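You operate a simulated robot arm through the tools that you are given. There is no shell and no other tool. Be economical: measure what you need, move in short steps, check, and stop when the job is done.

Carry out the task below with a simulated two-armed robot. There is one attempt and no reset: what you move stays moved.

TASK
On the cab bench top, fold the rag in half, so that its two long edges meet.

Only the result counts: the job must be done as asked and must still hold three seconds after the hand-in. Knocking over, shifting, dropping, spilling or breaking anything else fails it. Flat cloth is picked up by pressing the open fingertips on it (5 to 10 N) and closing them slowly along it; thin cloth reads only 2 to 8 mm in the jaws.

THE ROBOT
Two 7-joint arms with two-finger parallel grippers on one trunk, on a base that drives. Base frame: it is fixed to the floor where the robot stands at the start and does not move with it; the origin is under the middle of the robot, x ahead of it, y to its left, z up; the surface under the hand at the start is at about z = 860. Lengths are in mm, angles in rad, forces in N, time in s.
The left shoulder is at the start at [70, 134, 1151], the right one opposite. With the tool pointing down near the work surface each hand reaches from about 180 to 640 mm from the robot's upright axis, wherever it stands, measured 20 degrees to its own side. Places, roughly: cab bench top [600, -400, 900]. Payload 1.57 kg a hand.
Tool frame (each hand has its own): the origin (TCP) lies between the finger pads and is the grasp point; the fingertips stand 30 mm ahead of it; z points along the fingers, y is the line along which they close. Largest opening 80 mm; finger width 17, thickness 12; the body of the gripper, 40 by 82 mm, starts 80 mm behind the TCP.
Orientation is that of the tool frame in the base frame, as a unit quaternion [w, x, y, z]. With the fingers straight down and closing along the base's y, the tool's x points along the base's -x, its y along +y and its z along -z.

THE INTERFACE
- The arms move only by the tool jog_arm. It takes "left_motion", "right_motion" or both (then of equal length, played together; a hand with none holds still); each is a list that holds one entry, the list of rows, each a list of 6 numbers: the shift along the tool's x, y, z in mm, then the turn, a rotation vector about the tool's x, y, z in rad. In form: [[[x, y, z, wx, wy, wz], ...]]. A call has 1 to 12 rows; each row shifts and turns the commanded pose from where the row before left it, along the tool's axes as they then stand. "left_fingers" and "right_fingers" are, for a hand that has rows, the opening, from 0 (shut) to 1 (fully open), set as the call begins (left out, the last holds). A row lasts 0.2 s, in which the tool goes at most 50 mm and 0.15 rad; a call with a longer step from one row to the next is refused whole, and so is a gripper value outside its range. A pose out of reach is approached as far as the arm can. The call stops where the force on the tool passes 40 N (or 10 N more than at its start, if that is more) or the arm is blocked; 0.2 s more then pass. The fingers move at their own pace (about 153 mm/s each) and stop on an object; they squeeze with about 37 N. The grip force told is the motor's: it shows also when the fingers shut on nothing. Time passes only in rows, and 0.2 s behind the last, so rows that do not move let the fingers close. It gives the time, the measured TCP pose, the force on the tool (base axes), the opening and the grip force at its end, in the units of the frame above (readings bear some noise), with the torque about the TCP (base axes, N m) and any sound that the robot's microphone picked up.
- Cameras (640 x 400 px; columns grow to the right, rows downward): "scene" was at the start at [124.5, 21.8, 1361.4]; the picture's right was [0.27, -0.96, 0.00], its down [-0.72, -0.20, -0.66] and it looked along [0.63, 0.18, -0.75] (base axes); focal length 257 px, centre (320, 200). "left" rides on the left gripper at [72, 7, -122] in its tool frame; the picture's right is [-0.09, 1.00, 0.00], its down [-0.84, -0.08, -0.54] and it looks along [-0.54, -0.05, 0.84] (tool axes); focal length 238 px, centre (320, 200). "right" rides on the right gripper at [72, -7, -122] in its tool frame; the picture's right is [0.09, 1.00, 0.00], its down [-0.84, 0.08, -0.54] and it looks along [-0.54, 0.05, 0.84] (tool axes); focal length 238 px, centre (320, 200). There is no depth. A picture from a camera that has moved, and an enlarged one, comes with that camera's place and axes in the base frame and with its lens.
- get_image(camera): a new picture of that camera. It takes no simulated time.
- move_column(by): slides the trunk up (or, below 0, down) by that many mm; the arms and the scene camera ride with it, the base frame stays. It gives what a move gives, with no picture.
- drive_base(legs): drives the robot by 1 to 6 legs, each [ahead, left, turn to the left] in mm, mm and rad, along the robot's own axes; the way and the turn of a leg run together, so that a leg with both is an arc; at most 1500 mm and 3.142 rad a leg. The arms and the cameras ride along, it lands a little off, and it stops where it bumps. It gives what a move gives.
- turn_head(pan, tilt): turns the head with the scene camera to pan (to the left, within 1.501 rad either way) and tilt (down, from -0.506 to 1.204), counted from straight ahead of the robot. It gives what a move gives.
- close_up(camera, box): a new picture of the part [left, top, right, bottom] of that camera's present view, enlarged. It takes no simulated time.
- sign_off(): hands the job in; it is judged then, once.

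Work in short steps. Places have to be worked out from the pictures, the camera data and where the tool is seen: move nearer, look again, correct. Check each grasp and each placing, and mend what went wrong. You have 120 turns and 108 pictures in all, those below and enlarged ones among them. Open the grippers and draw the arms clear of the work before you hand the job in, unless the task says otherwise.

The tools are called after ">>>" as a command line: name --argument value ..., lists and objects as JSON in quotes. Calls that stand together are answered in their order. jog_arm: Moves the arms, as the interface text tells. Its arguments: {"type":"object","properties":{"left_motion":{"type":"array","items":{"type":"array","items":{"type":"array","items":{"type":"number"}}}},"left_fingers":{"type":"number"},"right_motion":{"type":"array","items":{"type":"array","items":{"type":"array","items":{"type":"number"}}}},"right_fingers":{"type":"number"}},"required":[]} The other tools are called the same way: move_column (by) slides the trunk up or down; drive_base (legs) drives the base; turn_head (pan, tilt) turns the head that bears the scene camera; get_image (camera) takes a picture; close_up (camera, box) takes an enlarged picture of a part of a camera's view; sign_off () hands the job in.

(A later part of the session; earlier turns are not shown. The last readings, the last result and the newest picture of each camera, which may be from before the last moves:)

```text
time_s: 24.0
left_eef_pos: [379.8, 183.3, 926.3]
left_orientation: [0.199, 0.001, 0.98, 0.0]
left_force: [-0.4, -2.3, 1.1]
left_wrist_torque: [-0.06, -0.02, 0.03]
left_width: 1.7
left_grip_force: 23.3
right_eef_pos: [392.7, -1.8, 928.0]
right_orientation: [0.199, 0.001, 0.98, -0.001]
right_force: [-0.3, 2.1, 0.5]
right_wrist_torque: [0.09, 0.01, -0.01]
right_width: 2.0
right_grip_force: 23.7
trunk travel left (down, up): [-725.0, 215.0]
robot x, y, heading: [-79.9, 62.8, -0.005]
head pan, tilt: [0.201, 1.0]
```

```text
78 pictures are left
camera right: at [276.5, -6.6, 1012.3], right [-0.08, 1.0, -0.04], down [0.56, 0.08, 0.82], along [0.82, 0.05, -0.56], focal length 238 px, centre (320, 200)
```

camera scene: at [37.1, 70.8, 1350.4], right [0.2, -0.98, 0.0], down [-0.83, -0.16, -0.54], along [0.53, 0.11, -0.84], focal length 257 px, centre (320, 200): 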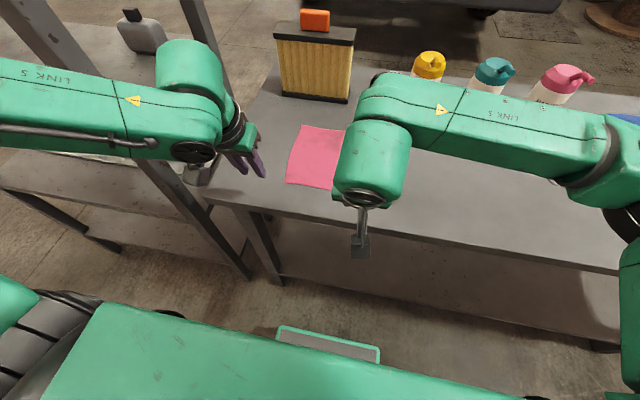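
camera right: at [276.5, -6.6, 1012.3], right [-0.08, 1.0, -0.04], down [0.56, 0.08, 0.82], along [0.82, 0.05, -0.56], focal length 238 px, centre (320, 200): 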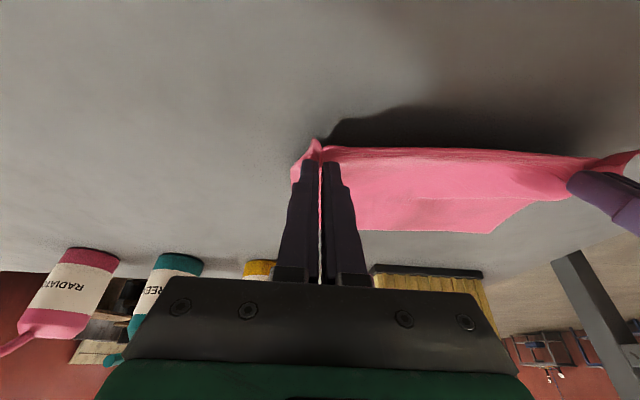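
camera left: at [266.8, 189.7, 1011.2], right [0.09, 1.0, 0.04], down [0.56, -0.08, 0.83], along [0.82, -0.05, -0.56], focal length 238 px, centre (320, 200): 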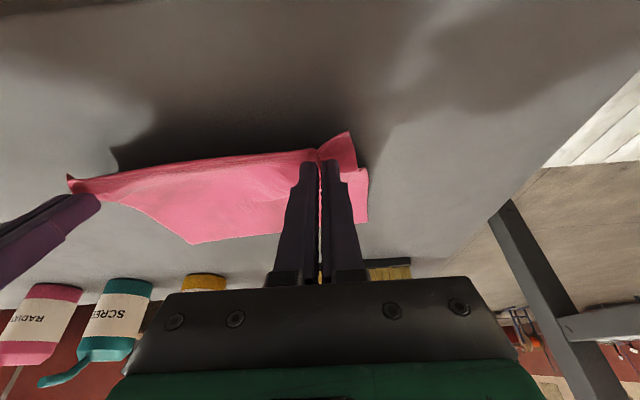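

Both corners are up. I raise the edge 40 mm and forward 16 mm, then drive 80 mm forward so the edge comes above the fold line.

>>> jog_arm --left_motion '[[[-7.6, 0, -7.65, 0, 0, 0], [-7.6, 0, -7.65, 0, 0, 0], [-7.6, 0, -7.65, 0, 0, 0], [-7.6, 0, -7.65, 0, 0, 0]]]' --right_motion '[[[-7.6, 0, -7.65, 0, 0, 0], [-7.6, 0, -7.65, 0, 0, 0], [-7.6, 0, -7.65, 0, 0, 0], [-7.6, 0, -7.65, 0, 0, 0]]]'

>>> drive_base --legs '[[80, 0, 0]]'

>>> get_image --camera "scene"

>>> get_image --camera "left"

>>> get_image --camera "right"

```text
time_s: 25.0
left_eef_pos: [395.8, 182.7, 970.1]
left_orientation: [0.199, 0.002, 0.98, -0.001]
left_force: [0.5, -1.5, 0.1]
left_wrist_torque: [-0.06, 0.0, -0.01]
left_width: 1.6
left_grip_force: 23.4
right_eef_pos: [406.7, -1.0, 967.6]
right_orientation: [0.198, 0.0, 0.98, 0.001]
right_force: [0.7, 1.8, 0.7]
right_wrist_torque: [0.07, 0.02, -0.03]
right_width: 2.0
right_grip_force: 23.9
trunk travel left (down, up): [-725.0, 215.0]
robot x, y, heading: [-82.5, 59.3, -0.004]
head pan, tilt: [0.201, 1.0]
```

```text
time_s: 26.1
left_eef_pos: [474.1, 181.4, 969.3]
left_orientation: [0.201, 0.003, 0.98, 0.0]
left_force: [-0.2, -1.3, -0.2]
left_wrist_torque: [-0.04, 0.02, -0.02]
left_width: 1.7
left_grip_force: 23.6
right_eef_pos: [485.8, -3.9, 969.2]
right_orientation: [0.199, 0.002, 0.98, 0.0]
right_force: [-0.5, 1.7, 0.2]
right_wrist_torque: [0.05, 0.0, 0.01]
right_width: 2.0
right_grip_force: 23.1
trunk travel left (down, up): [-725.0, 215.0]
robot x, y, heading: [-1.4, 59.4, -0.011]
head pan, tilt: [0.201, 1.0]
```

```text
77 pictures are left
camera scene: at [114.2, 73.5, 1350.6], right [0.19, -0.98, 0.0], down [-0.82, -0.16, -0.54], along [0.53, 0.1, -0.84], focal length 257 px, centre (320, 200)
```

scene: 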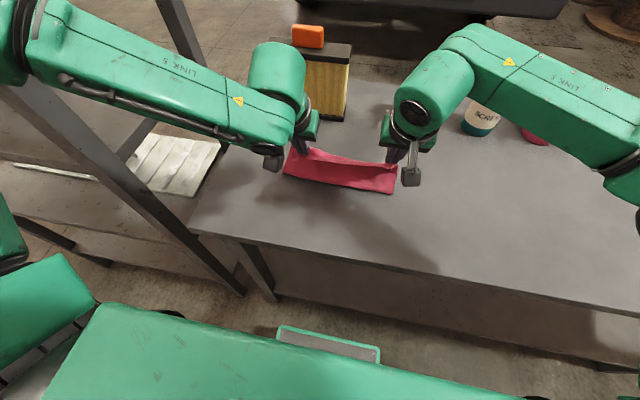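

```text
76 pictures are left
camera left: at [360.8, 187.5, 1053.3], right [0.09, 1.0, 0.04], down [0.56, -0.08, 0.83], along [0.83, -0.05, -0.56], focal length 238 px, centre (320, 200)
```

left: 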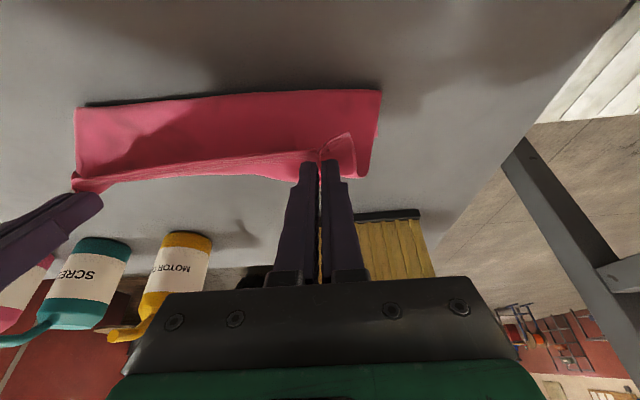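

```text
75 pictures are left
camera right: at [370.3, -8.2, 1053.1], right [-0.08, 1.0, -0.04], down [0.56, 0.07, 0.83], along [0.83, 0.05, -0.56], focal length 238 px, centre (320, 200)
```

right: 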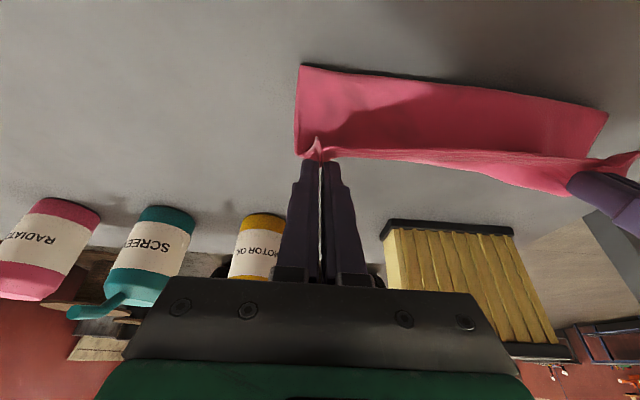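

The edge stands above the fold line, both grips hold. Next I level the hands and carry the edge over toward the far edge, then down to about 15 mm above.

>>> jog_arm --left_motion '[[[-14, 1, 0, 0, 0.1, 0], [-14, 1, 0, 0, 0.1, 0], [-14, 1, 0, 0, 0.1, 0], [-14, 1, 0, 0, 0.1, 0], [-16, 1, 16, 0, 0, 0], [-16, 1, 18, 0, 0, 0], [-16, 1, 20, 0, 0, 0]]]' --right_motion '[[[-14, 1, 0, 0, 0.1, 0], [-14, 1, 0, 0, 0.1, 0], [-14, 1, 0, 0, 0.1, 0], [-14, 1, 0, 0, 0.1, 0], [-15, 1, 16, 0, 0, 0], [-15, 1, 18, 0, 0, 0], [-15, 1, 20, 0, 0, 0]]]'

>>> get_image --camera "scene"

>>> get_image --camera "left"

>>> get_image --camera "right"

```text
time_s: 27.7
left_eef_pos: [528.8, 223.2, 941.0]
left_orientation: [0.003, 0.004, 1.0, -0.005]
left_force: [6.8, -33.1, -1.8]
left_wrist_torque: [-1.03, -0.23, 0.24]
left_width: 1.5
left_grip_force: 23.9
left hand out of reach, approached as far as the arm can: row 4, 5, 6, 7
right_eef_pos: [573.1, 10.6, 922.9]
right_orientation: [-0.021, -0.004, 1.0, 0.002]
right_force: [-6.7, 33.7, 1.9]
right_wrist_torque: [0.86, 0.26, -0.24]
right_width: 1.6
right_grip_force: 23.7
right hand out of reach, approached as far as the arm can: row 7
trunk travel left (down, up): [-725.0, 215.0]
robot x, y, heading: [-1.7, 57.4, -0.006]
head pan, tilt: [0.201, 1.0]
```

```text
74 pictures are left
camera scene: at [116.8, 75.6, 1350.3], right [0.19, -0.98, 0.0], down [-0.83, -0.16, -0.54], along [0.53, 0.1, -0.84], focal length 257 px, centre (320, 200)
```

scene: 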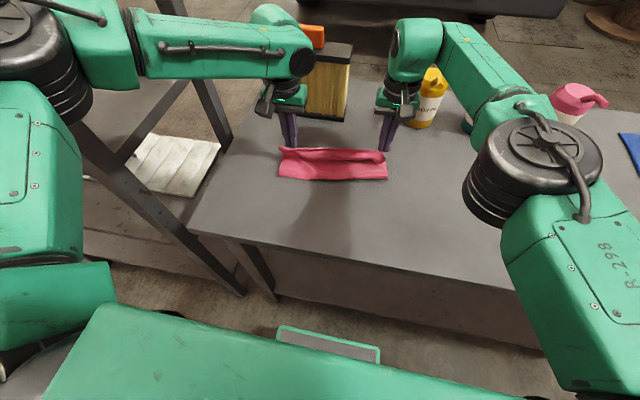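

```text
73 pictures are left
camera left: at [454.9, 231.1, 1062.3], right [0.1, 0.99, -0.01], down [0.83, -0.08, 0.55], along [0.54, -0.06, -0.84], focal length 238 px, centre (320, 200)
```

left: 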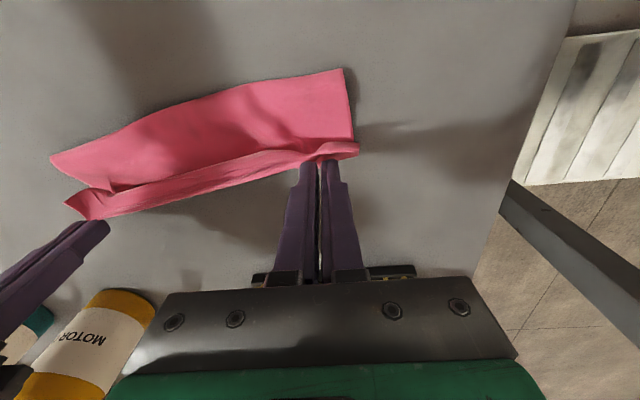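

```text
72 pictures are left
camera right: at [505.6, 4.2, 1047.6], right [-0.1, 1.0, 0.01], down [0.86, 0.08, 0.51], along [0.5, 0.06, -0.86], focal length 238 px, centre (320, 200)
```

right: 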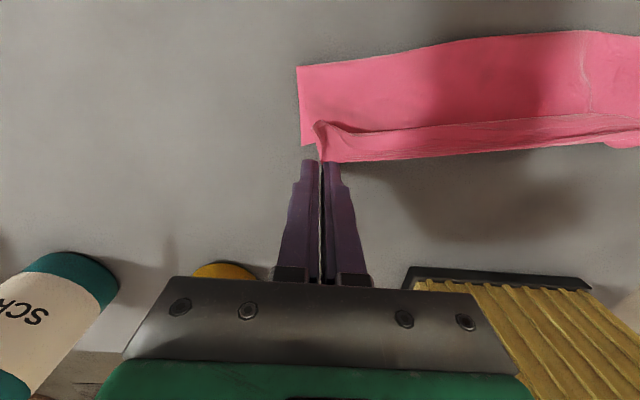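

The left arm hit a reach limit and drifted 38 mm outward, tensioning the cloth. I bring it back inward at once.

>>> jog_arm --left_motion '[[[0, -12, 0, 0, 0, 0], [0, -12, 0, 0, 0, 0], [0, -8, 0, 0, 0, 0]]]'

```text
time_s: 28.5
left_eef_pos: [510.3, 201.4, 943.8]
left_orientation: [0.001, 0.002, 1.0, 0.0]
left_force: [4.4, -12.4, -1.0]
left_wrist_torque: [-0.39, -0.14, 0.12]
left_width: 1.6
left_grip_force: 23.5
left hand out of reach, approached as far as the arm can: row 1, 2, 3
right_eef_pos: [574.8, 1.6, 922.9]
right_orientation: [-0.02, 0.003, 1.0, -0.003]
right_force: [-4.2, 11.6, 1.3]
right_wrist_torque: [0.31, 0.08, -0.05]
right_width: 1.4
right_grip_force: 23.7
trunk travel left (down, up): [-725.0, 215.0]
robot x, y, heading: [-2.3, 57.8, -0.001]
head pan, tilt: [0.201, 1.0]
```

The left limit is relative to the body, so I retract the right hand to match and let the base carry both hands forward the remaining way.

>>> jog_arm --right_motion '[[[15, 4, -4, 0, 0, 0], [15, 4, -4, 0, 0, 0], [15, 4, -4, 0, 0, 0], [15, 4, -4, 0, 0, 0]]]'

>>> drive_base --legs '[[66, -13, 0]]'

>>> get_image --camera "scene"

>>> get_image --camera "left"

>>> get_image --camera "right"

```text
time_s: 29.5
left_eef_pos: [510.7, 200.6, 945.2]
left_orientation: [0.001, 0.003, 1.0, 0.0]
left_force: [-0.3, 0.1, -0.1]
left_wrist_torque: [0.03, 0.01, -0.01]
left_width: 1.8
left_grip_force: 22.8
right_eef_pos: [526.0, 19.1, 944.1]
right_orientation: [0.0, 0.003, 1.0, 0.0]
right_force: [-0.3, -0.4, 0.6]
right_wrist_torque: [0.01, -0.01, 0.03]
right_width: 1.4
right_grip_force: 23.5
trunk travel left (down, up): [-725.0, 215.0]
robot x, y, heading: [-3.9, 61.7, -0.007]
head pan, tilt: [0.201, 1.0]
```

```text
time_s: 30.5
left_eef_pos: [574.2, 187.5, 946.1]
left_orientation: [0.002, 0.002, 1.0, -0.001]
left_force: [-0.8, 0.2, -0.5]
left_wrist_torque: [0.01, -0.01, 0.0]
left_width: 1.6
left_grip_force: 23.5
right_eef_pos: [589.1, 7.0, 944.7]
right_orientation: [0.002, 0.003, 1.0, -0.001]
right_force: [-0.6, -0.5, -0.3]
right_wrist_torque: [0.02, 0.0, 0.0]
right_width: 1.6
right_grip_force: 23.3
trunk travel left (down, up): [-725.0, 215.0]
robot x, y, heading: [65.3, 46.9, -0.006]
head pan, tilt: [0.201, 1.0]
```

```text
71 pictures are left
camera scene: at [178.3, 60.6, 1350.7], right [0.2, -0.98, 0.0], down [-0.82, -0.16, -0.54], along [0.53, 0.1, -0.84], focal length 257 px, centre (320, 200)
```

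scene: 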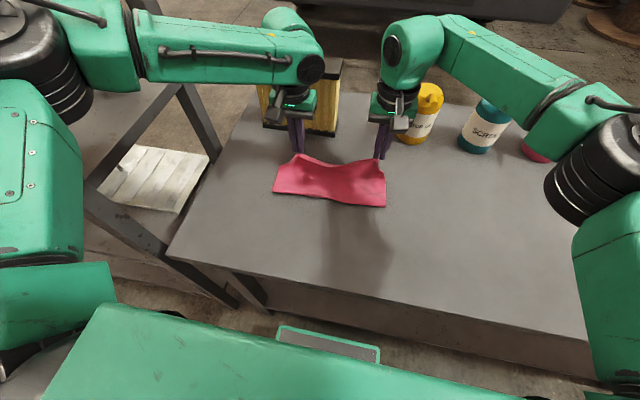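

```text
70 pictures are left
camera left: at [501.6, 194.3, 1067.0], right [0.1, 1.0, 0.0], down [0.83, -0.08, 0.55], along [0.54, -0.05, -0.84], focal length 238 px, centre (320, 200)
```

left: 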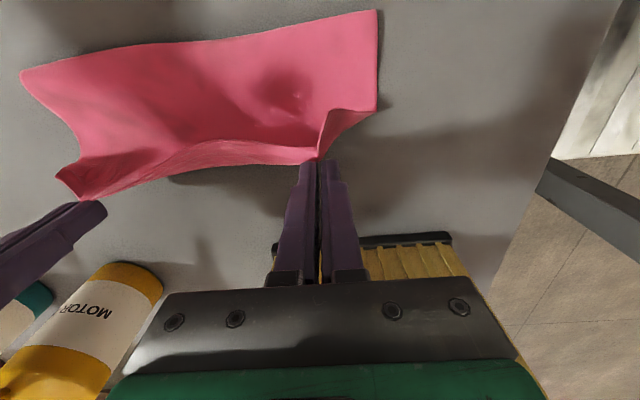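

```text
69 pictures are left
camera right: at [515.7, 2.1, 1067.0], right [-0.09, 1.0, 0.0], down [0.84, 0.07, 0.54], along [0.54, 0.05, -0.84], focal length 238 px, centre (320, 200)
```

right: 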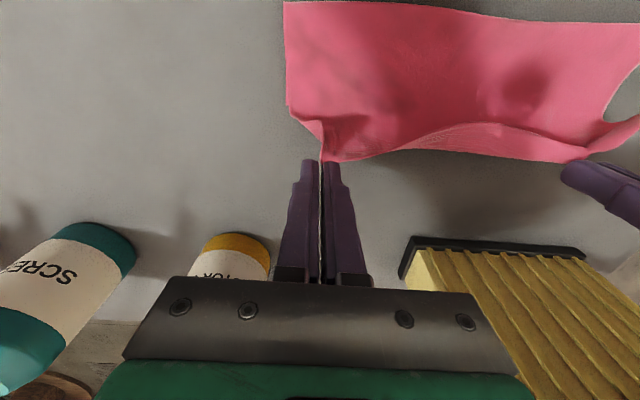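

Both hands are over the far edge. I lower them 45 mm with small x corrections and check.

>>> jog_arm --left_motion '[[[-0.4, 0, 9, 0, 0, 0], [-0.4, 0, 9, 0, 0, 0], [-0.4, 0, 9, 0, 0, 0], [-0.4, 0, 9, 0, 0, 0], [-0.4, 0, 9, 0, 0, 0]]]' --right_motion '[[[1, -0.6, 9, 0, 0, 0], [1, -0.6, 9, 0, 0, 0], [1, -0.6, 9, 0, 0, 0], [1, -0.6, 9, 0, 0, 0], [1, -0.6, 9, 0, 0, 0]]]'

>>> get_image --camera "scene"

>>> get_image --camera "left"

>>> get_image --camera "right"

```text
time_s: 31.7
left_eef_pos: [566.2, 195.0, 904.5]
left_orientation: [0.002, 0.002, 1.0, -0.001]
left_force: [1.1, 0.4, 0.3]
left_wrist_torque: [0.02, 0.0, -0.01]
left_width: 1.5
left_grip_force: 23.4
left hand out of reach, approached as far as the arm can: row 2, 4, 5
right_eef_pos: [584.4, 5.1, 900.5]
right_orientation: [0.0, 0.002, 1.0, 0.001]
right_force: [0.5, 0.4, -0.6]
right_wrist_torque: [0.02, 0.0, 0.01]
right_width: 1.3
right_grip_force: 23.8
trunk travel left (down, up): [-725.0, 215.0]
robot x, y, heading: [67.0, 48.6, -0.002]
head pan, tilt: [0.201, 1.0]
```

```text
68 pictures are left
camera scene: at [181.7, 60.1, 1350.4], right [0.19, -0.98, 0.0], down [-0.83, -0.16, -0.54], along [0.53, 0.11, -0.84], focal length 257 px, centre (320, 200)
```

scene: 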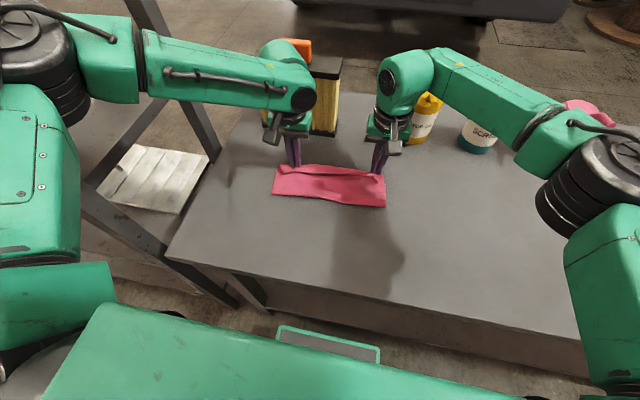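

```text
67 pictures are left
camera left: at [494.7, 202.1, 1025.6], right [0.1, 1.0, 0.0], down [0.83, -0.08, 0.55], along [0.54, -0.05, -0.84], focal length 238 px, centre (320, 200)
```

left: 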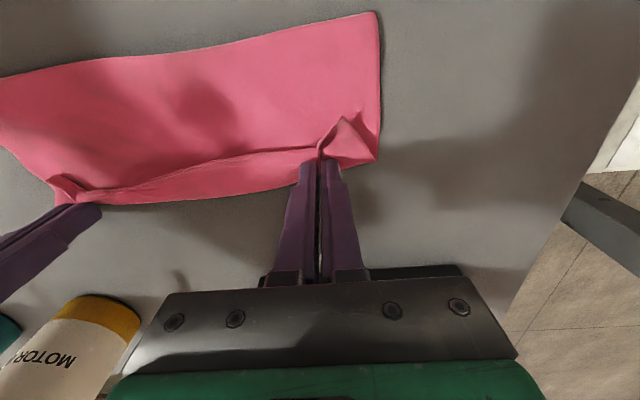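

```text
66 pictures are left
camera right: at [512.3, -0.5, 1021.6], right [-0.09, 1.0, 0.0], down [0.84, 0.07, 0.54], along [0.54, 0.05, -0.84], focal length 238 px, centre (320, 200)
```

right: 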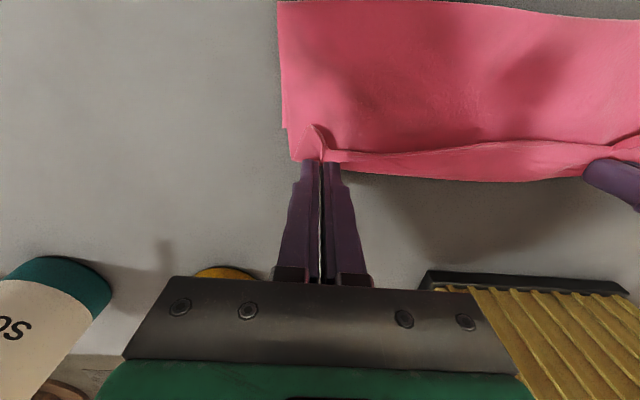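

The hem folds back a little at the pinches, to be smoothed later. The right hand is at its target: I lower it 6 mm, release, and rise.

>>> jog_arm --right_motion '[[[0, 0, 3, 0, 0, 0], [0, 0, 3, 0, 0, 0]]]'

>>> jog_arm --right_motion '[[[0, 0, 0, 0, 0, 0], [0, 0, 0, 0, 0, 0]]]' --right_fingers 0.25

>>> jog_arm --right_motion '[[[0, 0, -10, 0, 0, 0], [0, 0, -20, 0, 0, 0], [0, 0, -20, 0, 0, 0]]]'

>>> get_image --camera "right"

```text
time_s: 32.3
left_eef_pos: [566.2, 195.4, 904.7]
left_orientation: [0.002, 0.003, 1.0, -0.001]
left_force: [0.1, -0.8, -0.4]
left_wrist_torque: [0.01, 0.0, 0.02]
left_width: 1.5
left_grip_force: 22.8
right_eef_pos: [586.2, 3.9, 893.9]
right_orientation: [0.001, 0.001, 1.0, 0.0]
right_force: [0.8, 1.3, 2.8]
right_wrist_torque: [0.01, 0.04, 0.01]
right_width: 1.6
right_grip_force: 23.1
trunk travel left (down, up): [-725.0, 215.0]
robot x, y, heading: [62.4, 46.8, -0.002]
head pan, tilt: [0.201, 1.0]
```

```text
time_s: 32.9
left_eef_pos: [566.7, 195.9, 904.1]
left_orientation: [0.002, 0.003, 1.0, -0.001]
left_force: [-1.0, 0.2, 0.3]
left_wrist_torque: [0.02, 0.03, 0.02]
left_width: 1.2
left_grip_force: 23.3
right_eef_pos: [585.0, 4.8, 893.6]
right_orientation: [0.0, 0.003, 1.0, 0.0]
right_force: [-1.1, -0.4, -0.4]
right_wrist_torque: [0.02, -0.01, 0.0]
right_width: 20.0
right_grip_force: 0.0
trunk travel left (down, up): [-725.0, 215.0]
robot x, y, heading: [62.5, 49.0, -0.008]
head pan, tilt: [0.201, 1.0]
```

```text
time_s: 33.7
left_eef_pos: [565.3, 195.8, 904.6]
left_orientation: [0.002, 0.002, 1.0, -0.001]
left_force: [1.1, 0.4, -0.1]
left_wrist_torque: [0.07, 0.02, -0.01]
left_width: 1.6
left_grip_force: 23.2
right_eef_pos: [585.8, 6.1, 941.3]
right_orientation: [0.0, 0.002, 1.0, 0.001]
right_force: [0.2, 0.5, -0.2]
right_wrist_torque: [0.0, -0.02, 0.01]
right_width: 20.1
right_grip_force: 0.1
trunk travel left (down, up): [-725.0, 215.0]
robot x, y, heading: [64.5, 48.7, -0.009]
head pan, tilt: [0.201, 1.0]
```

```text
65 pictures are left
camera right: at [511.4, 0.4, 1062.8], right [-0.09, 1.0, 0.0], down [0.84, 0.07, 0.54], along [0.54, 0.05, -0.84], focal length 238 px, centre (320, 200)
```

right: 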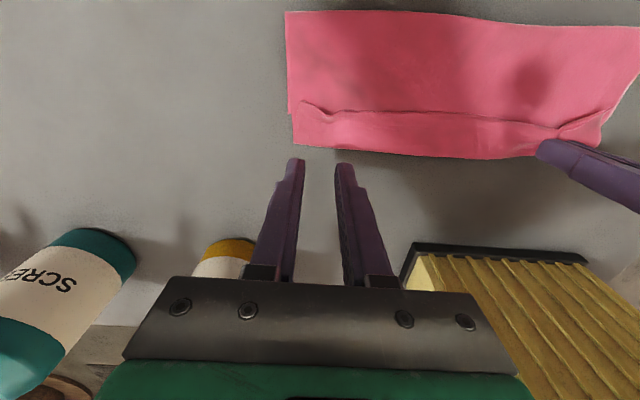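

I enlarge the view to see whether the strip is a folded-back hem or the exposed lower layer.

>>> close_up --camera "right" --box '[270, 60, 430, 160]'

>>> close_up --camera "scene" --box '[250, 140, 410, 240]'

```text
4.00 times, centred on (350, 110) of right
camera zoom: at [511.4, 0.4, 1062.8], right [-0.09, 1.0, 0.0], down [0.84, 0.07, 0.54], along [0.54, 0.05, -0.84], focal length 953 px, centre (200, 560)
```

zoom: 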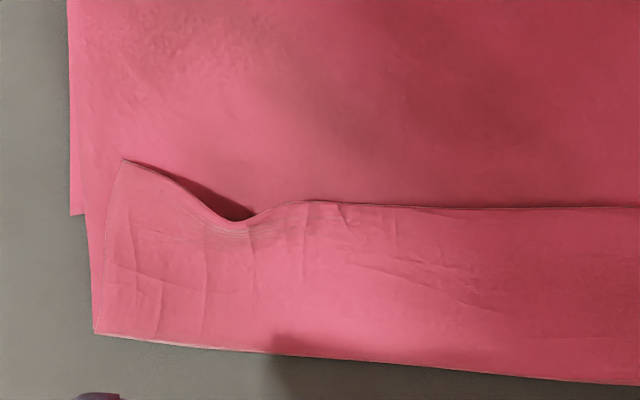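

```text
4.00 times, centred on (330, 190) of scene
camera zoom: at [181.0, 60.1, 1350.4], right [0.19, -0.98, 0.0], down [-0.83, -0.16, -0.54], along [0.53, 0.11, -0.84], focal length 1027 px, centre (280, 240)
```

zoom: 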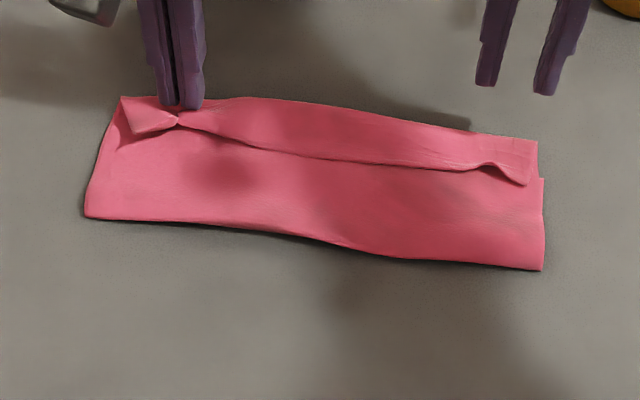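

I release the left hand too, rise, and look at the whole state from above.

>>> jog_arm --left_motion '[[[0, 0, 4, 0, 0, 0], [0, 0, 3, 0, 0, 0]]]'

>>> jog_arm --left_motion '[[[0, 0, 0, 0, 0, 0], [0, 0, 0, 0, 0, 0], [0, 0, -10, 0, 0, 0], [0, 0, -30, 0, 0, 0], [0, 0, -40, 0, 0, 0]]]' --right_motion '[[[0, 0, 0, 0, 0, 0], [0, 0, 0, 0, 0, 0], [0, -10, -10, 0, 0, 0], [0, -40, -20, 0, 0, 0], [0, -40, -20, 0, 0, 0]]]' --left_fingers 0.3

>>> close_up --camera "scene" --box '[250, 140, 410, 240]'

>>> get_image --camera "left"

>>> get_image --camera "right"

```text
time_s: 34.3
left_eef_pos: [563.5, 196.6, 900.3]
left_orientation: [0.003, 0.003, 1.0, -0.001]
left_force: [-0.5, -0.6, 3.1]
left_wrist_torque: [0.05, 0.01, -0.01]
left_width: 1.3
left_grip_force: 23.6
right_eef_pos: [585.0, 6.5, 941.9]
right_orientation: [0.0, 0.004, 1.0, 0.0]
right_force: [0.1, -0.4, -0.1]
right_wrist_torque: [0.0, -0.01, -0.04]
right_width: 20.2
right_grip_force: 0.1
trunk travel left (down, up): [-725.0, 215.0]
robot x, y, heading: [64.2, 47.9, -0.004]
head pan, tilt: [0.201, 1.0]
```

```text
time_s: 35.5
left_eef_pos: [568.7, 194.9, 979.7]
left_orientation: [0.002, 0.003, 1.0, 0.001]
left_force: [0.3, -0.1, 0.5]
left_wrist_torque: [0.01, 0.03, 0.02]
left_width: 23.7
left_grip_force: 0.1
right_eef_pos: [583.1, -88.2, 994.5]
right_orientation: [0.001, 0.001, 1.0, 0.001]
right_force: [-0.5, -1.4, 0.3]
right_wrist_torque: [0.01, 0.0, 0.02]
right_width: 20.0
right_grip_force: 0.0
trunk travel left (down, up): [-725.0, 215.0]
robot x, y, heading: [61.1, 44.2, -0.008]
head pan, tilt: [0.201, 1.0]
```

```text
4.00 times, centred on (330, 190) of scene
camera zoom: at [179.7, 58.2, 1350.5], right [0.19, -0.98, 0.0], down [-0.82, -0.16, -0.54], along [0.53, 0.11, -0.84], focal length 1027 px, centre (280, 240)
```

zoom: 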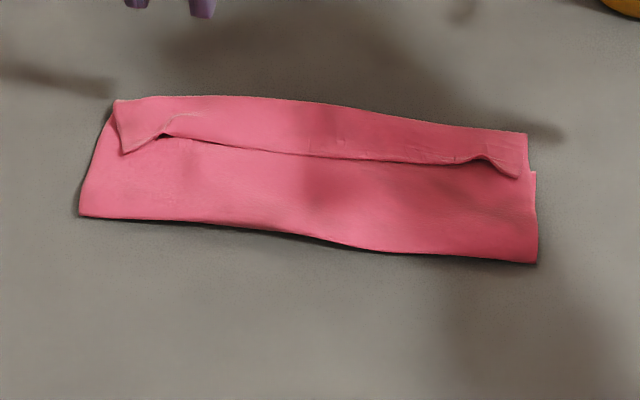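

```text
61 pictures are left
camera left: at [495.6, 200.9, 1101.6], right [0.1, 1.0, 0.0], down [0.83, -0.08, 0.54], along [0.54, -0.05, -0.84], focal length 238 px, centre (320, 200)
```

left: 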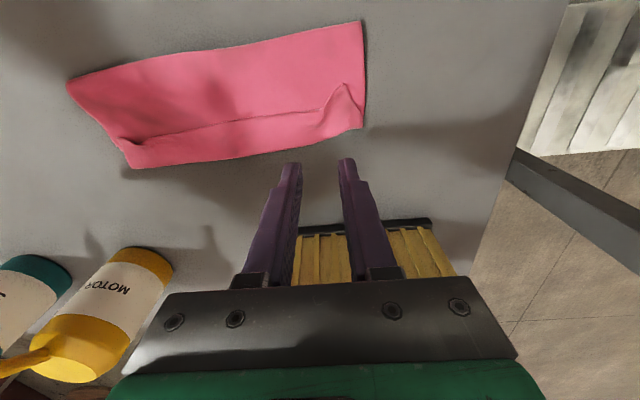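

```text
60 pictures are left
camera right: at [509.7, -93.3, 1115.9], right [-0.09, 1.0, 0.0], down [0.84, 0.07, 0.54], along [0.54, 0.05, -0.84], focal length 238 px, centre (320, 200)
```

right: 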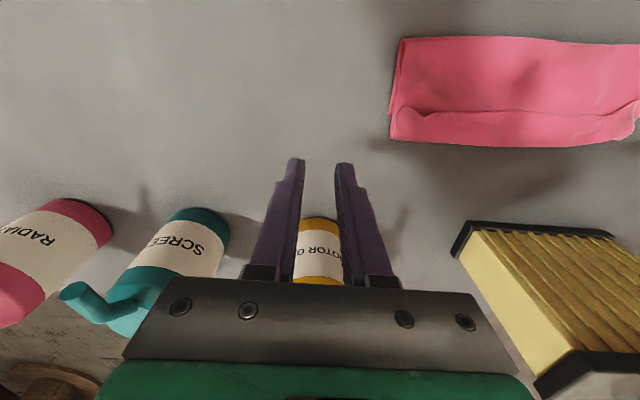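

The lower layer slid toward me during the tension event, so the fold is off-centre with a ~35 mm hem folded back. I will unfold it and redo the fold. First, both hands go above the folded-back hem to pinch it.

>>> jog_arm --left_motion '[[[2.75, 2.75, 15, 0, 0, 0], [2.75, 2.75, 15, 0, 0, 0], [2.75, 2.75, 20, 0, 0, 0], [2.75, 2.75, 20, 0, 0, 0]]]' --right_motion '[[[3, 33, 0, 0, 0, 0], [3, 33, 10, 0, 0, 0], [3, 34, 35, 0, 0, 0], [2, 0, 40, 0, 0, 0]]]' --left_fingers 0.25 --right_fingers 0.22

>>> get_image --camera "left"

>>> get_image --camera "right"

```text
time_s: 36.5
left_eef_pos: [556.8, 208.8, 908.1]
left_orientation: [0.002, 0.002, 1.0, 0.0]
left_force: [-0.4, -0.5, -0.4]
left_wrist_torque: [0.03, 0.01, -0.02]
left_width: 20.1
left_grip_force: 0.1
right_eef_pos: [574.0, 15.3, 909.7]
right_orientation: [0.0, 0.002, 1.0, -0.001]
right_force: [0.4, -0.2, -0.2]
right_wrist_torque: [0.06, -0.03, 0.01]
right_width: 17.6
right_grip_force: 0.2
trunk travel left (down, up): [-725.0, 215.0]
robot x, y, heading: [65.5, 49.4, -0.01]
head pan, tilt: [0.201, 1.0]
```

```text
59 pictures are left
camera left: at [484.5, 214.5, 1029.7], right [0.1, 1.0, 0.0], down [0.84, -0.08, 0.54], along [0.54, -0.05, -0.84], focal length 238 px, centre (320, 200)
```

left: 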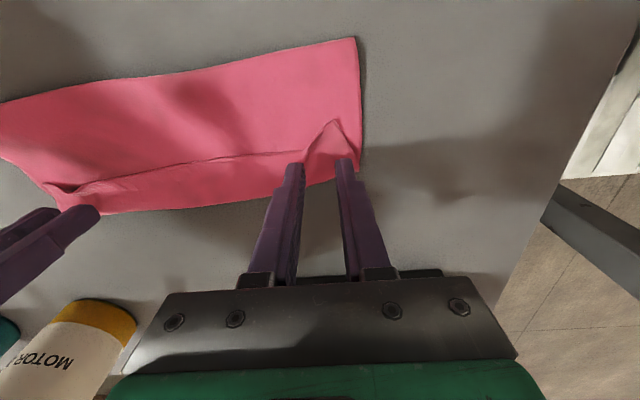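

```text
58 pictures are left
camera right: at [500.3, 8.9, 1031.3], right [-0.09, 1.0, 0.0], down [0.84, 0.07, 0.54], along [0.54, 0.05, -0.84], focal length 238 px, centre (320, 200)
```

right: 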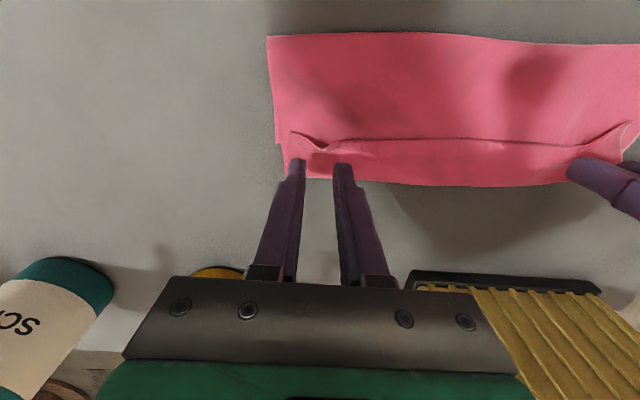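

I adjust: left 6 mm farther with smaller opening, right 4 mm farther and 3 mm left, then descend to contact.

>>> jog_arm --left_motion '[[[-6, 0, 4, 0, 0, 0], [0, 0, 4, 0, 0, 0], [0, 0, 2, 0, 0, 0]]]' --right_motion '[[[-4, 3, 4, 0, 0, 0], [0, 0, 4, 0, 0, 0], [0, 0, 4, 0, 0, 0]]]' --left_fingers 0.2

```text
time_s: 37.3
left_eef_pos: [561.7, 207.9, 897.8]
left_orientation: [0.002, 0.002, 1.0, 0.0]
left_force: [0.3, 0.3, 0.2]
left_wrist_torque: [0.01, 0.0, 0.02]
left_width: 16.3
left_grip_force: 0.2
right_eef_pos: [580.1, 17.2, 896.0]
right_orientation: [0.0, 0.003, 1.0, 0.0]
right_force: [0.8, -0.1, 0.2]
right_wrist_torque: [0.0, 0.02, -0.01]
right_width: 17.5
right_grip_force: 0.0
trunk travel left (down, up): [-725.0, 215.0]
robot x, y, heading: [65.0, 48.2, -0.004]
head pan, tilt: [0.201, 1.0]
```

>>> jog_arm --left_motion '[[[0, 0, 2, 0, 0, 0], [0, 0, 1.5, 0, 0, 0]]]' --right_motion '[[[0, 0, 1.5, 0, 0, 0], [0, 0, 1, 0, 0, 0]]]'

```text
time_s: 37.9
left_eef_pos: [562.0, 207.8, 895.3]
left_orientation: [0.001, 0.003, 1.0, 0.0]
left_force: [-0.1, 0.1, -0.3]
left_wrist_torque: [-0.01, -0.04, -0.01]
left_width: 16.3
left_grip_force: 0.2
right_eef_pos: [580.7, 16.7, 893.1]
right_orientation: [0.0, 0.002, 1.0, 0.0]
right_force: [0.8, 0.7, 0.8]
right_wrist_torque: [0.01, 0.02, -0.01]
right_width: 17.5
right_grip_force: 0.1
trunk travel left (down, up): [-725.0, 215.0]
robot x, y, heading: [64.8, 45.0, -0.009]
head pan, tilt: [0.201, 1.0]
```

No contact yet; continue in 1 mm steps.

>>> jog_arm --left_motion '[[[0, 0, 1, 0, 0, 0], [0, 0, 1, 0, 0, 0], [0, 0, 1, 0, 0, 0]]]' --right_motion '[[[0, 0, 1, 0, 0, 0], [0, 0, 0.5, 0, 0, 0], [0, 0, 0, 0, 0, 0]]]'

```text
time_s: 38.7
left_eef_pos: [561.6, 207.2, 892.1]
left_orientation: [0.003, 0.003, 1.0, -0.001]
left_force: [0.8, 1.7, 11.6]
left_wrist_torque: [0.19, 0.07, -0.05]
left_width: 16.3
left_grip_force: 0.8
right_eef_pos: [577.8, 15.7, 893.2]
right_orientation: [0.001, 0.002, 1.0, -0.001]
right_force: [0.7, -0.7, 0.8]
right_wrist_torque: [-0.01, 0.01, -0.01]
right_width: 17.7
right_grip_force: 0.0
trunk travel left (down, up): [-725.0, 215.0]
robot x, y, heading: [64.3, 45.7, -0.007]
head pan, tilt: [0.201, 1.0]
```

Left touches at 11.6 N; the right goes 1.5 mm further while the left begins closing.

>>> jog_arm --left_motion '[[[0, 0, 0, 0, 0, 0], [0, 0, 0, 0, 0, 0]]]' --right_motion '[[[0, 0, 1, 0, 0, 0], [0, 0, 0.7, 0, 0, 0]]]' --left_fingers 0.14

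>>> jog_arm --left_motion '[[[0, 0, 0, 0, 0, 0], [0, 0, 0, 0, 0, 0]]]' --right_motion '[[[0, 0, 0, 0, 0, 0], [0, 0, 0, 0, 0, 0]]]' --left_fingers 0.08

>>> close_up --camera "left" --box '[220, 100, 420, 225]'

>>> close_up --camera "right" --box '[220, 100, 420, 225]'

```text
time_s: 39.3
left_eef_pos: [559.3, 205.8, 892.5]
left_orientation: [0.004, 0.002, 1.0, -0.001]
left_force: [3.5, -1.1, 12.5]
left_wrist_torque: [0.09, -0.02, -0.04]
left_width: 10.3
left_grip_force: 0.0
right_eef_pos: [577.9, 17.0, 892.5]
right_orientation: [0.002, 0.003, 1.0, 0.002]
right_force: [1.7, -1.2, 9.4]
right_wrist_torque: [-0.15, -0.03, 0.03]
right_width: 18.0
right_grip_force: 0.2
trunk travel left (down, up): [-725.0, 215.0]
robot x, y, heading: [64.7, 47.1, -0.004]
head pan, tilt: [0.201, 1.0]
```

```text
time_s: 39.9
left_eef_pos: [559.2, 206.4, 892.6]
left_orientation: [0.003, 0.002, 1.0, -0.001]
left_force: [1.8, -0.3, 13.6]
left_wrist_torque: [0.06, -0.04, -0.03]
left_width: 5.3
left_grip_force: 0.1
right_eef_pos: [578.4, 16.4, 891.0]
right_orientation: [0.002, 0.002, 1.0, 0.001]
right_force: [2.1, -1.3, 12.0]
right_wrist_torque: [-0.2, -0.04, 0.04]
right_width: 17.9
right_grip_force: 0.3
trunk travel left (down, up): [-725.0, 215.0]
robot x, y, heading: [63.8, 48.9, -0.001]
head pan, tilt: [0.201, 1.0]
```

```text
3.20 times, centred on (320, 162) of left
camera zoom: at [487.0, 212.8, 1013.8], right [0.1, 1.0, 0.0], down [0.83, -0.08, 0.55], along [0.54, -0.05, -0.84], focal length 763 px, centre (320, 320)
```

zoom: 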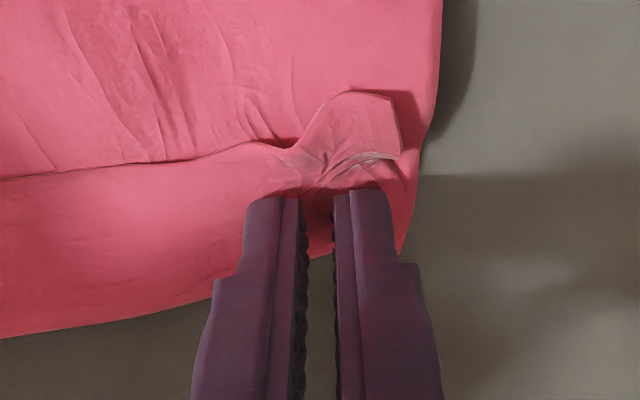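

```text
3.20 times, centred on (320, 162) of right
camera zoom: at [503.5, 11.0, 1013.7], right [-0.09, 1.0, 0.0], down [0.84, 0.07, 0.55], along [0.54, 0.05, -0.84], focal length 763 px, centre (320, 320)
```

zoom: 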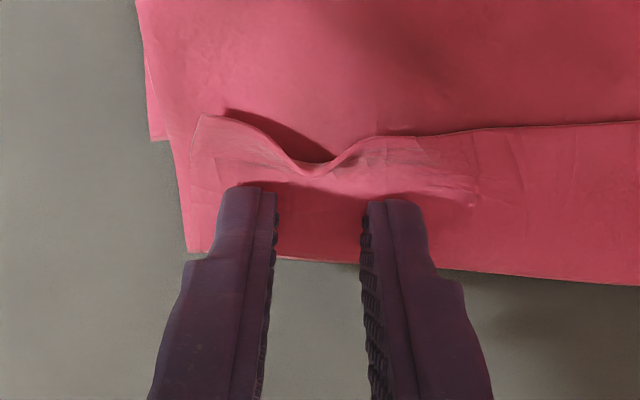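

The left ridge is in the flap; I shut it and close the right stepwise.

>>> jog_arm --left_motion '[[[0, 0, 0, 0, 0, 0]]]' --right_motion '[[[0, 0, 0, 0, 0, 0]]]' --left_fingers 0 --right_fingers 0.15

>>> jog_arm --right_motion '[[[0, 0, 0, 0, 0, 0]]]' --right_fingers 0.08

>>> jog_arm --right_motion '[[[0, 0, 0, 0, 0, 0], [0, 0, 0, 0, 0, 0]]]' --right_fingers 0

>>> jog_arm --left_motion '[[[0, 0, -4, 0, 0, 0], [0, 0, -6, 0, 0, 0], [0, 0, -10, 0, 0, 0]]]' --right_motion '[[[0, 0, -4, 0, 0, 0], [0, 0, -6, 0, 0, 0], [0, 0, -10, 0, 0, 0]]]'

>>> get_image --camera "left"

>>> get_image --camera "right"

```text
time_s: 40.3
left_eef_pos: [559.5, 207.4, 893.6]
left_orientation: [0.004, 0.003, 1.0, -0.001]
left_force: [1.9, 1.8, 15.3]
left_wrist_torque: [0.1, 0.01, -0.03]
left_width: 0.1
left_grip_force: 20.9
right_eef_pos: [577.0, 15.4, 891.8]
right_orientation: [0.002, 0.001, 1.0, 0.001]
right_force: [0.9, 0.7, 12.4]
right_wrist_torque: [-0.12, 0.04, 0.01]
right_width: 10.8
right_grip_force: 0.0
trunk travel left (down, up): [-725.0, 215.0]
robot x, y, heading: [69.2, 43.8, -0.007]
head pan, tilt: [0.201, 1.0]
```

```text
time_s: 40.7
left_eef_pos: [558.1, 206.2, 892.9]
left_orientation: [0.004, 0.003, 1.0, -0.001]
left_force: [2.4, 1.3, 14.7]
left_wrist_torque: [0.1, -0.02, -0.03]
left_width: 0.2
left_grip_force: 21.5
right_eef_pos: [575.6, 16.2, 893.2]
right_orientation: [0.002, 0.002, 1.0, 0.0]
right_force: [0.6, 0.7, 12.6]
right_wrist_torque: [-0.1, 0.05, 0.03]
right_width: 4.8
right_grip_force: 0.1
trunk travel left (down, up): [-725.0, 215.0]
robot x, y, heading: [63.2, 47.3, -0.008]
head pan, tilt: [0.201, 1.0]
```

```text
time_s: 41.3
left_eef_pos: [558.5, 206.2, 893.7]
left_orientation: [0.003, 0.003, 1.0, 0.0]
left_force: [1.0, 2.3, 13.1]
left_wrist_torque: [0.09, 0.0, 0.0]
left_width: 0.1
left_grip_force: 21.3
right_eef_pos: [576.9, 16.9, 892.1]
right_orientation: [0.002, 0.003, 1.0, 0.0]
right_force: [-0.4, -1.9, 13.6]
right_wrist_torque: [-0.1, 0.08, 0.03]
right_width: 0.0
right_grip_force: 21.4
trunk travel left (down, up): [-725.0, 215.0]
robot x, y, heading: [62.9, 48.1, -0.003]
head pan, tilt: [0.201, 1.0]
```

```text
time_s: 42.1
left_eef_pos: [560.7, 206.4, 912.2]
left_orientation: [0.0, 0.003, 1.0, -0.001]
left_force: [-0.5, 0.3, -0.4]
left_wrist_torque: [0.01, 0.01, 0.02]
left_width: 0.0
left_grip_force: 21.5
right_eef_pos: [577.3, 17.7, 910.8]
right_orientation: [-0.001, 0.002, 1.0, 0.0]
right_force: [0.6, 0.2, -0.4]
right_wrist_torque: [0.01, -0.04, -0.01]
right_width: 0.0
right_grip_force: 21.7
trunk travel left (down, up): [-725.0, 215.0]
robot x, y, heading: [63.3, 43.3, -0.006]
head pan, tilt: [0.201, 1.0]
```

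```text
55 pictures are left
camera left: at [489.2, 212.5, 1032.7], right [0.1, 1.0, 0.0], down [0.84, -0.08, 0.54], along [0.54, -0.05, -0.84], focal length 238 px, centre (320, 200)
```

left: 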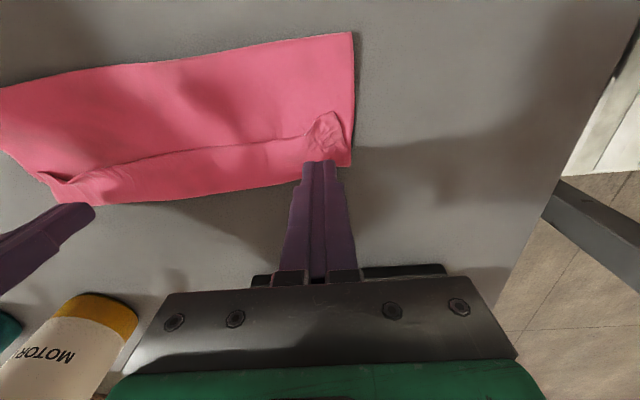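

```text
54 pictures are left
camera right: at [503.9, 11.9, 1032.5], right [-0.09, 1.0, 0.0], down [0.84, 0.07, 0.54], along [0.54, 0.05, -0.84], focal length 238 px, centre (320, 200)
```

right: 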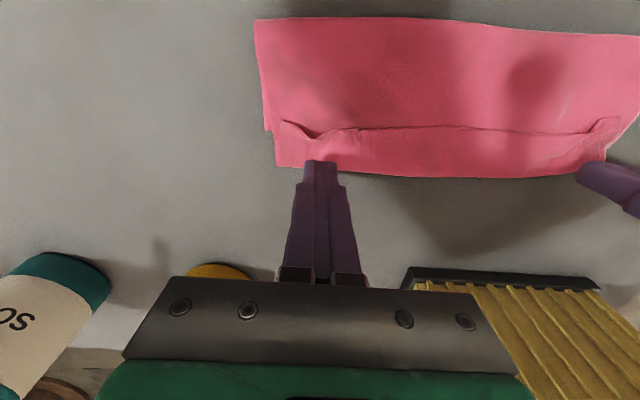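

Neither pinch held (width 0). The earlier success had tilt, more opening and ~18 N press; I repeat that: tilt 0.3, opening 24 mm, contact 9 mm inside the flap edge.

>>> jog_arm --left_motion '[[[9, -2, 0, 0, 0, 0], [0, 0, 0, 0, -0.15, 0], [0, 0, 0, 0, -0.15, 0], [3.5, 0, 11.5, 0, 0, 0]]]' --right_motion '[[[12, 2, 0, 0, 0, 0], [0, 0, 0, 0, -0.15, 0], [0, 0, 0, 0, -0.15, 0], [3.5, 0, 11.5, 0, 0, 0]]]' --left_fingers 0.3 --right_fingers 0.3

>>> close_up --camera "left" --box '[220, 100, 420, 225]'

>>> close_up --camera "right" --box '[220, 100, 420, 225]'

```text
time_s: 43.1
left_eef_pos: [553.6, 202.9, 896.4]
left_orientation: [0.15, 0.002, 0.989, -0.001]
left_force: [0.2, 0.8, -0.8]
left_wrist_torque: [0.02, 0.01, -0.01]
left_width: 24.1
left_grip_force: 0.0
right_eef_pos: [568.4, 19.3, 896.0]
right_orientation: [0.15, 0.002, 0.989, 0.0]
right_force: [0.9, -0.9, 0.9]
right_wrist_torque: [0.02, 0.0, 0.02]
right_width: 24.3
right_grip_force: 0.2
trunk travel left (down, up): [-725.0, 215.0]
robot x, y, heading: [64.9, 47.7, -0.007]
head pan, tilt: [0.201, 1.0]
```

```text
3.20 times, centred on (320, 162) of left
camera zoom: at [449.8, 210.6, 992.4], right [0.09, 1.0, 0.03], down [0.64, -0.08, 0.77], along [0.77, -0.06, -0.64], focal length 763 px, centre (320, 320)
```

zoom: 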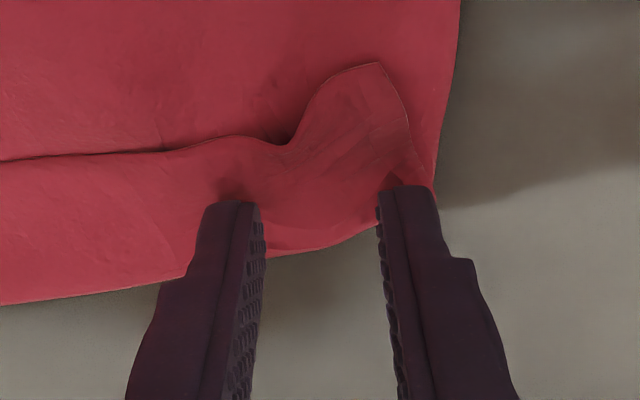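

```text
3.20 times, centred on (320, 162) of right
camera zoom: at [461.5, 13.7, 991.6], right [-0.08, 1.0, -0.03], down [0.64, 0.07, 0.77], along [0.76, 0.05, -0.64], focal length 763 px, centre (320, 320)
```

zoom: 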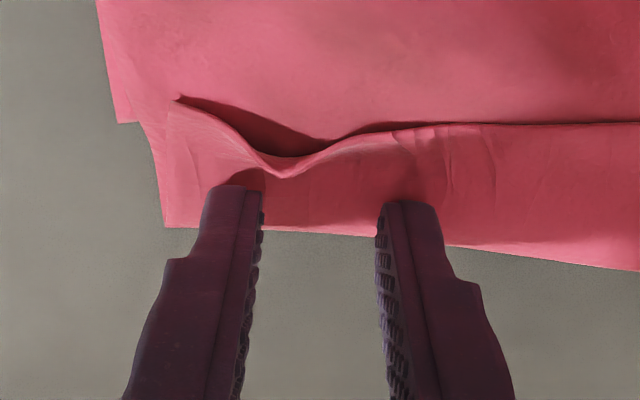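

I move both 6 mm nearer to the flap edge and press down in small steps.

>>> jog_arm --left_motion '[[[6.5, -3, 0, 0, 0, 0], [0.3, 0, 1, 0, 0, 0], [0.3, 0, 1, 0, 0, 0], [0.3, 0, 0.8, 0, 0, 0]]]' --right_motion '[[[6.5, 0, 0, 0, 0, 0], [0.3, 0, 1, 0, 0, 0], [0.3, 0, 1, 0, 0, 0], [0.3, 0, 0.8, 0, 0, 0]]]'

```text
time_s: 44.1
left_eef_pos: [546.5, 201.2, 894.6]
left_orientation: [0.151, 0.002, 0.988, -0.001]
left_force: [-0.4, 0.3, 1.1]
left_wrist_torque: [0.02, 0.01, 0.0]
left_width: 24.0
left_grip_force: 0.1
right_eef_pos: [561.3, 19.2, 894.3]
right_orientation: [0.15, 0.002, 0.989, 0.0]
right_force: [0.5, 0.4, 0.5]
right_wrist_torque: [0.01, 0.03, 0.01]
right_width: 24.1
right_grip_force: 0.0
trunk travel left (down, up): [-725.0, 215.0]
robot x, y, heading: [62.6, 46.4, -0.006]
head pan, tilt: [0.201, 1.0]
```

>>> jog_arm --left_motion '[[[0.3, 0, 1, 0, 0, 0], [0.3, 0, 0.8, 0, 0, 0]]]' --right_motion '[[[0.3, 0, 1, 0, 0, 0], [0.3, 0, 1, 0, 0, 0]]]'

>>> jog_arm --left_motion '[[[0.2, 0, 0.7, 0, 0, 0], [0, 0, 0, 0, 0, 0]]]' --right_motion '[[[0.2, 0, 0.7, 0, 0, 0], [0, 0, 0, 0, 0, 0]]]'

```text
time_s: 44.7
left_eef_pos: [545.4, 200.5, 894.1]
left_orientation: [0.152, 0.003, 0.988, -0.001]
left_force: [1.0, 0.2, 5.2]
left_wrist_torque: [0.05, -0.03, -0.01]
left_width: 24.0
left_grip_force: 0.1
right_eef_pos: [560.1, 19.1, 893.4]
right_orientation: [0.152, 0.002, 0.988, 0.001]
right_force: [1.6, 0.7, 7.6]
right_wrist_torque: [-0.05, -0.03, 0.01]
right_width: 23.7
right_grip_force: 0.1
trunk travel left (down, up): [-725.0, 215.0]
robot x, y, heading: [66.0, 41.8, -0.008]
head pan, tilt: [0.201, 1.0]
```

```text
time_s: 45.3
left_eef_pos: [544.5, 202.4, 893.6]
left_orientation: [0.153, 0.002, 0.988, -0.001]
left_force: [2.5, -0.6, 9.8]
left_wrist_torque: [0.11, -0.04, -0.01]
left_width: 23.9
left_grip_force: 0.2
right_eef_pos: [558.8, 19.0, 893.1]
right_orientation: [0.152, 0.003, 0.988, 0.0]
right_force: [3.8, 0.6, 19.5]
right_wrist_torque: [-0.13, -0.15, 0.02]
right_width: 24.1
right_grip_force: 0.1
trunk travel left (down, up): [-725.0, 215.0]
robot x, y, heading: [61.9, 44.8, -0.006]
head pan, tilt: [0.201, 1.0]
```

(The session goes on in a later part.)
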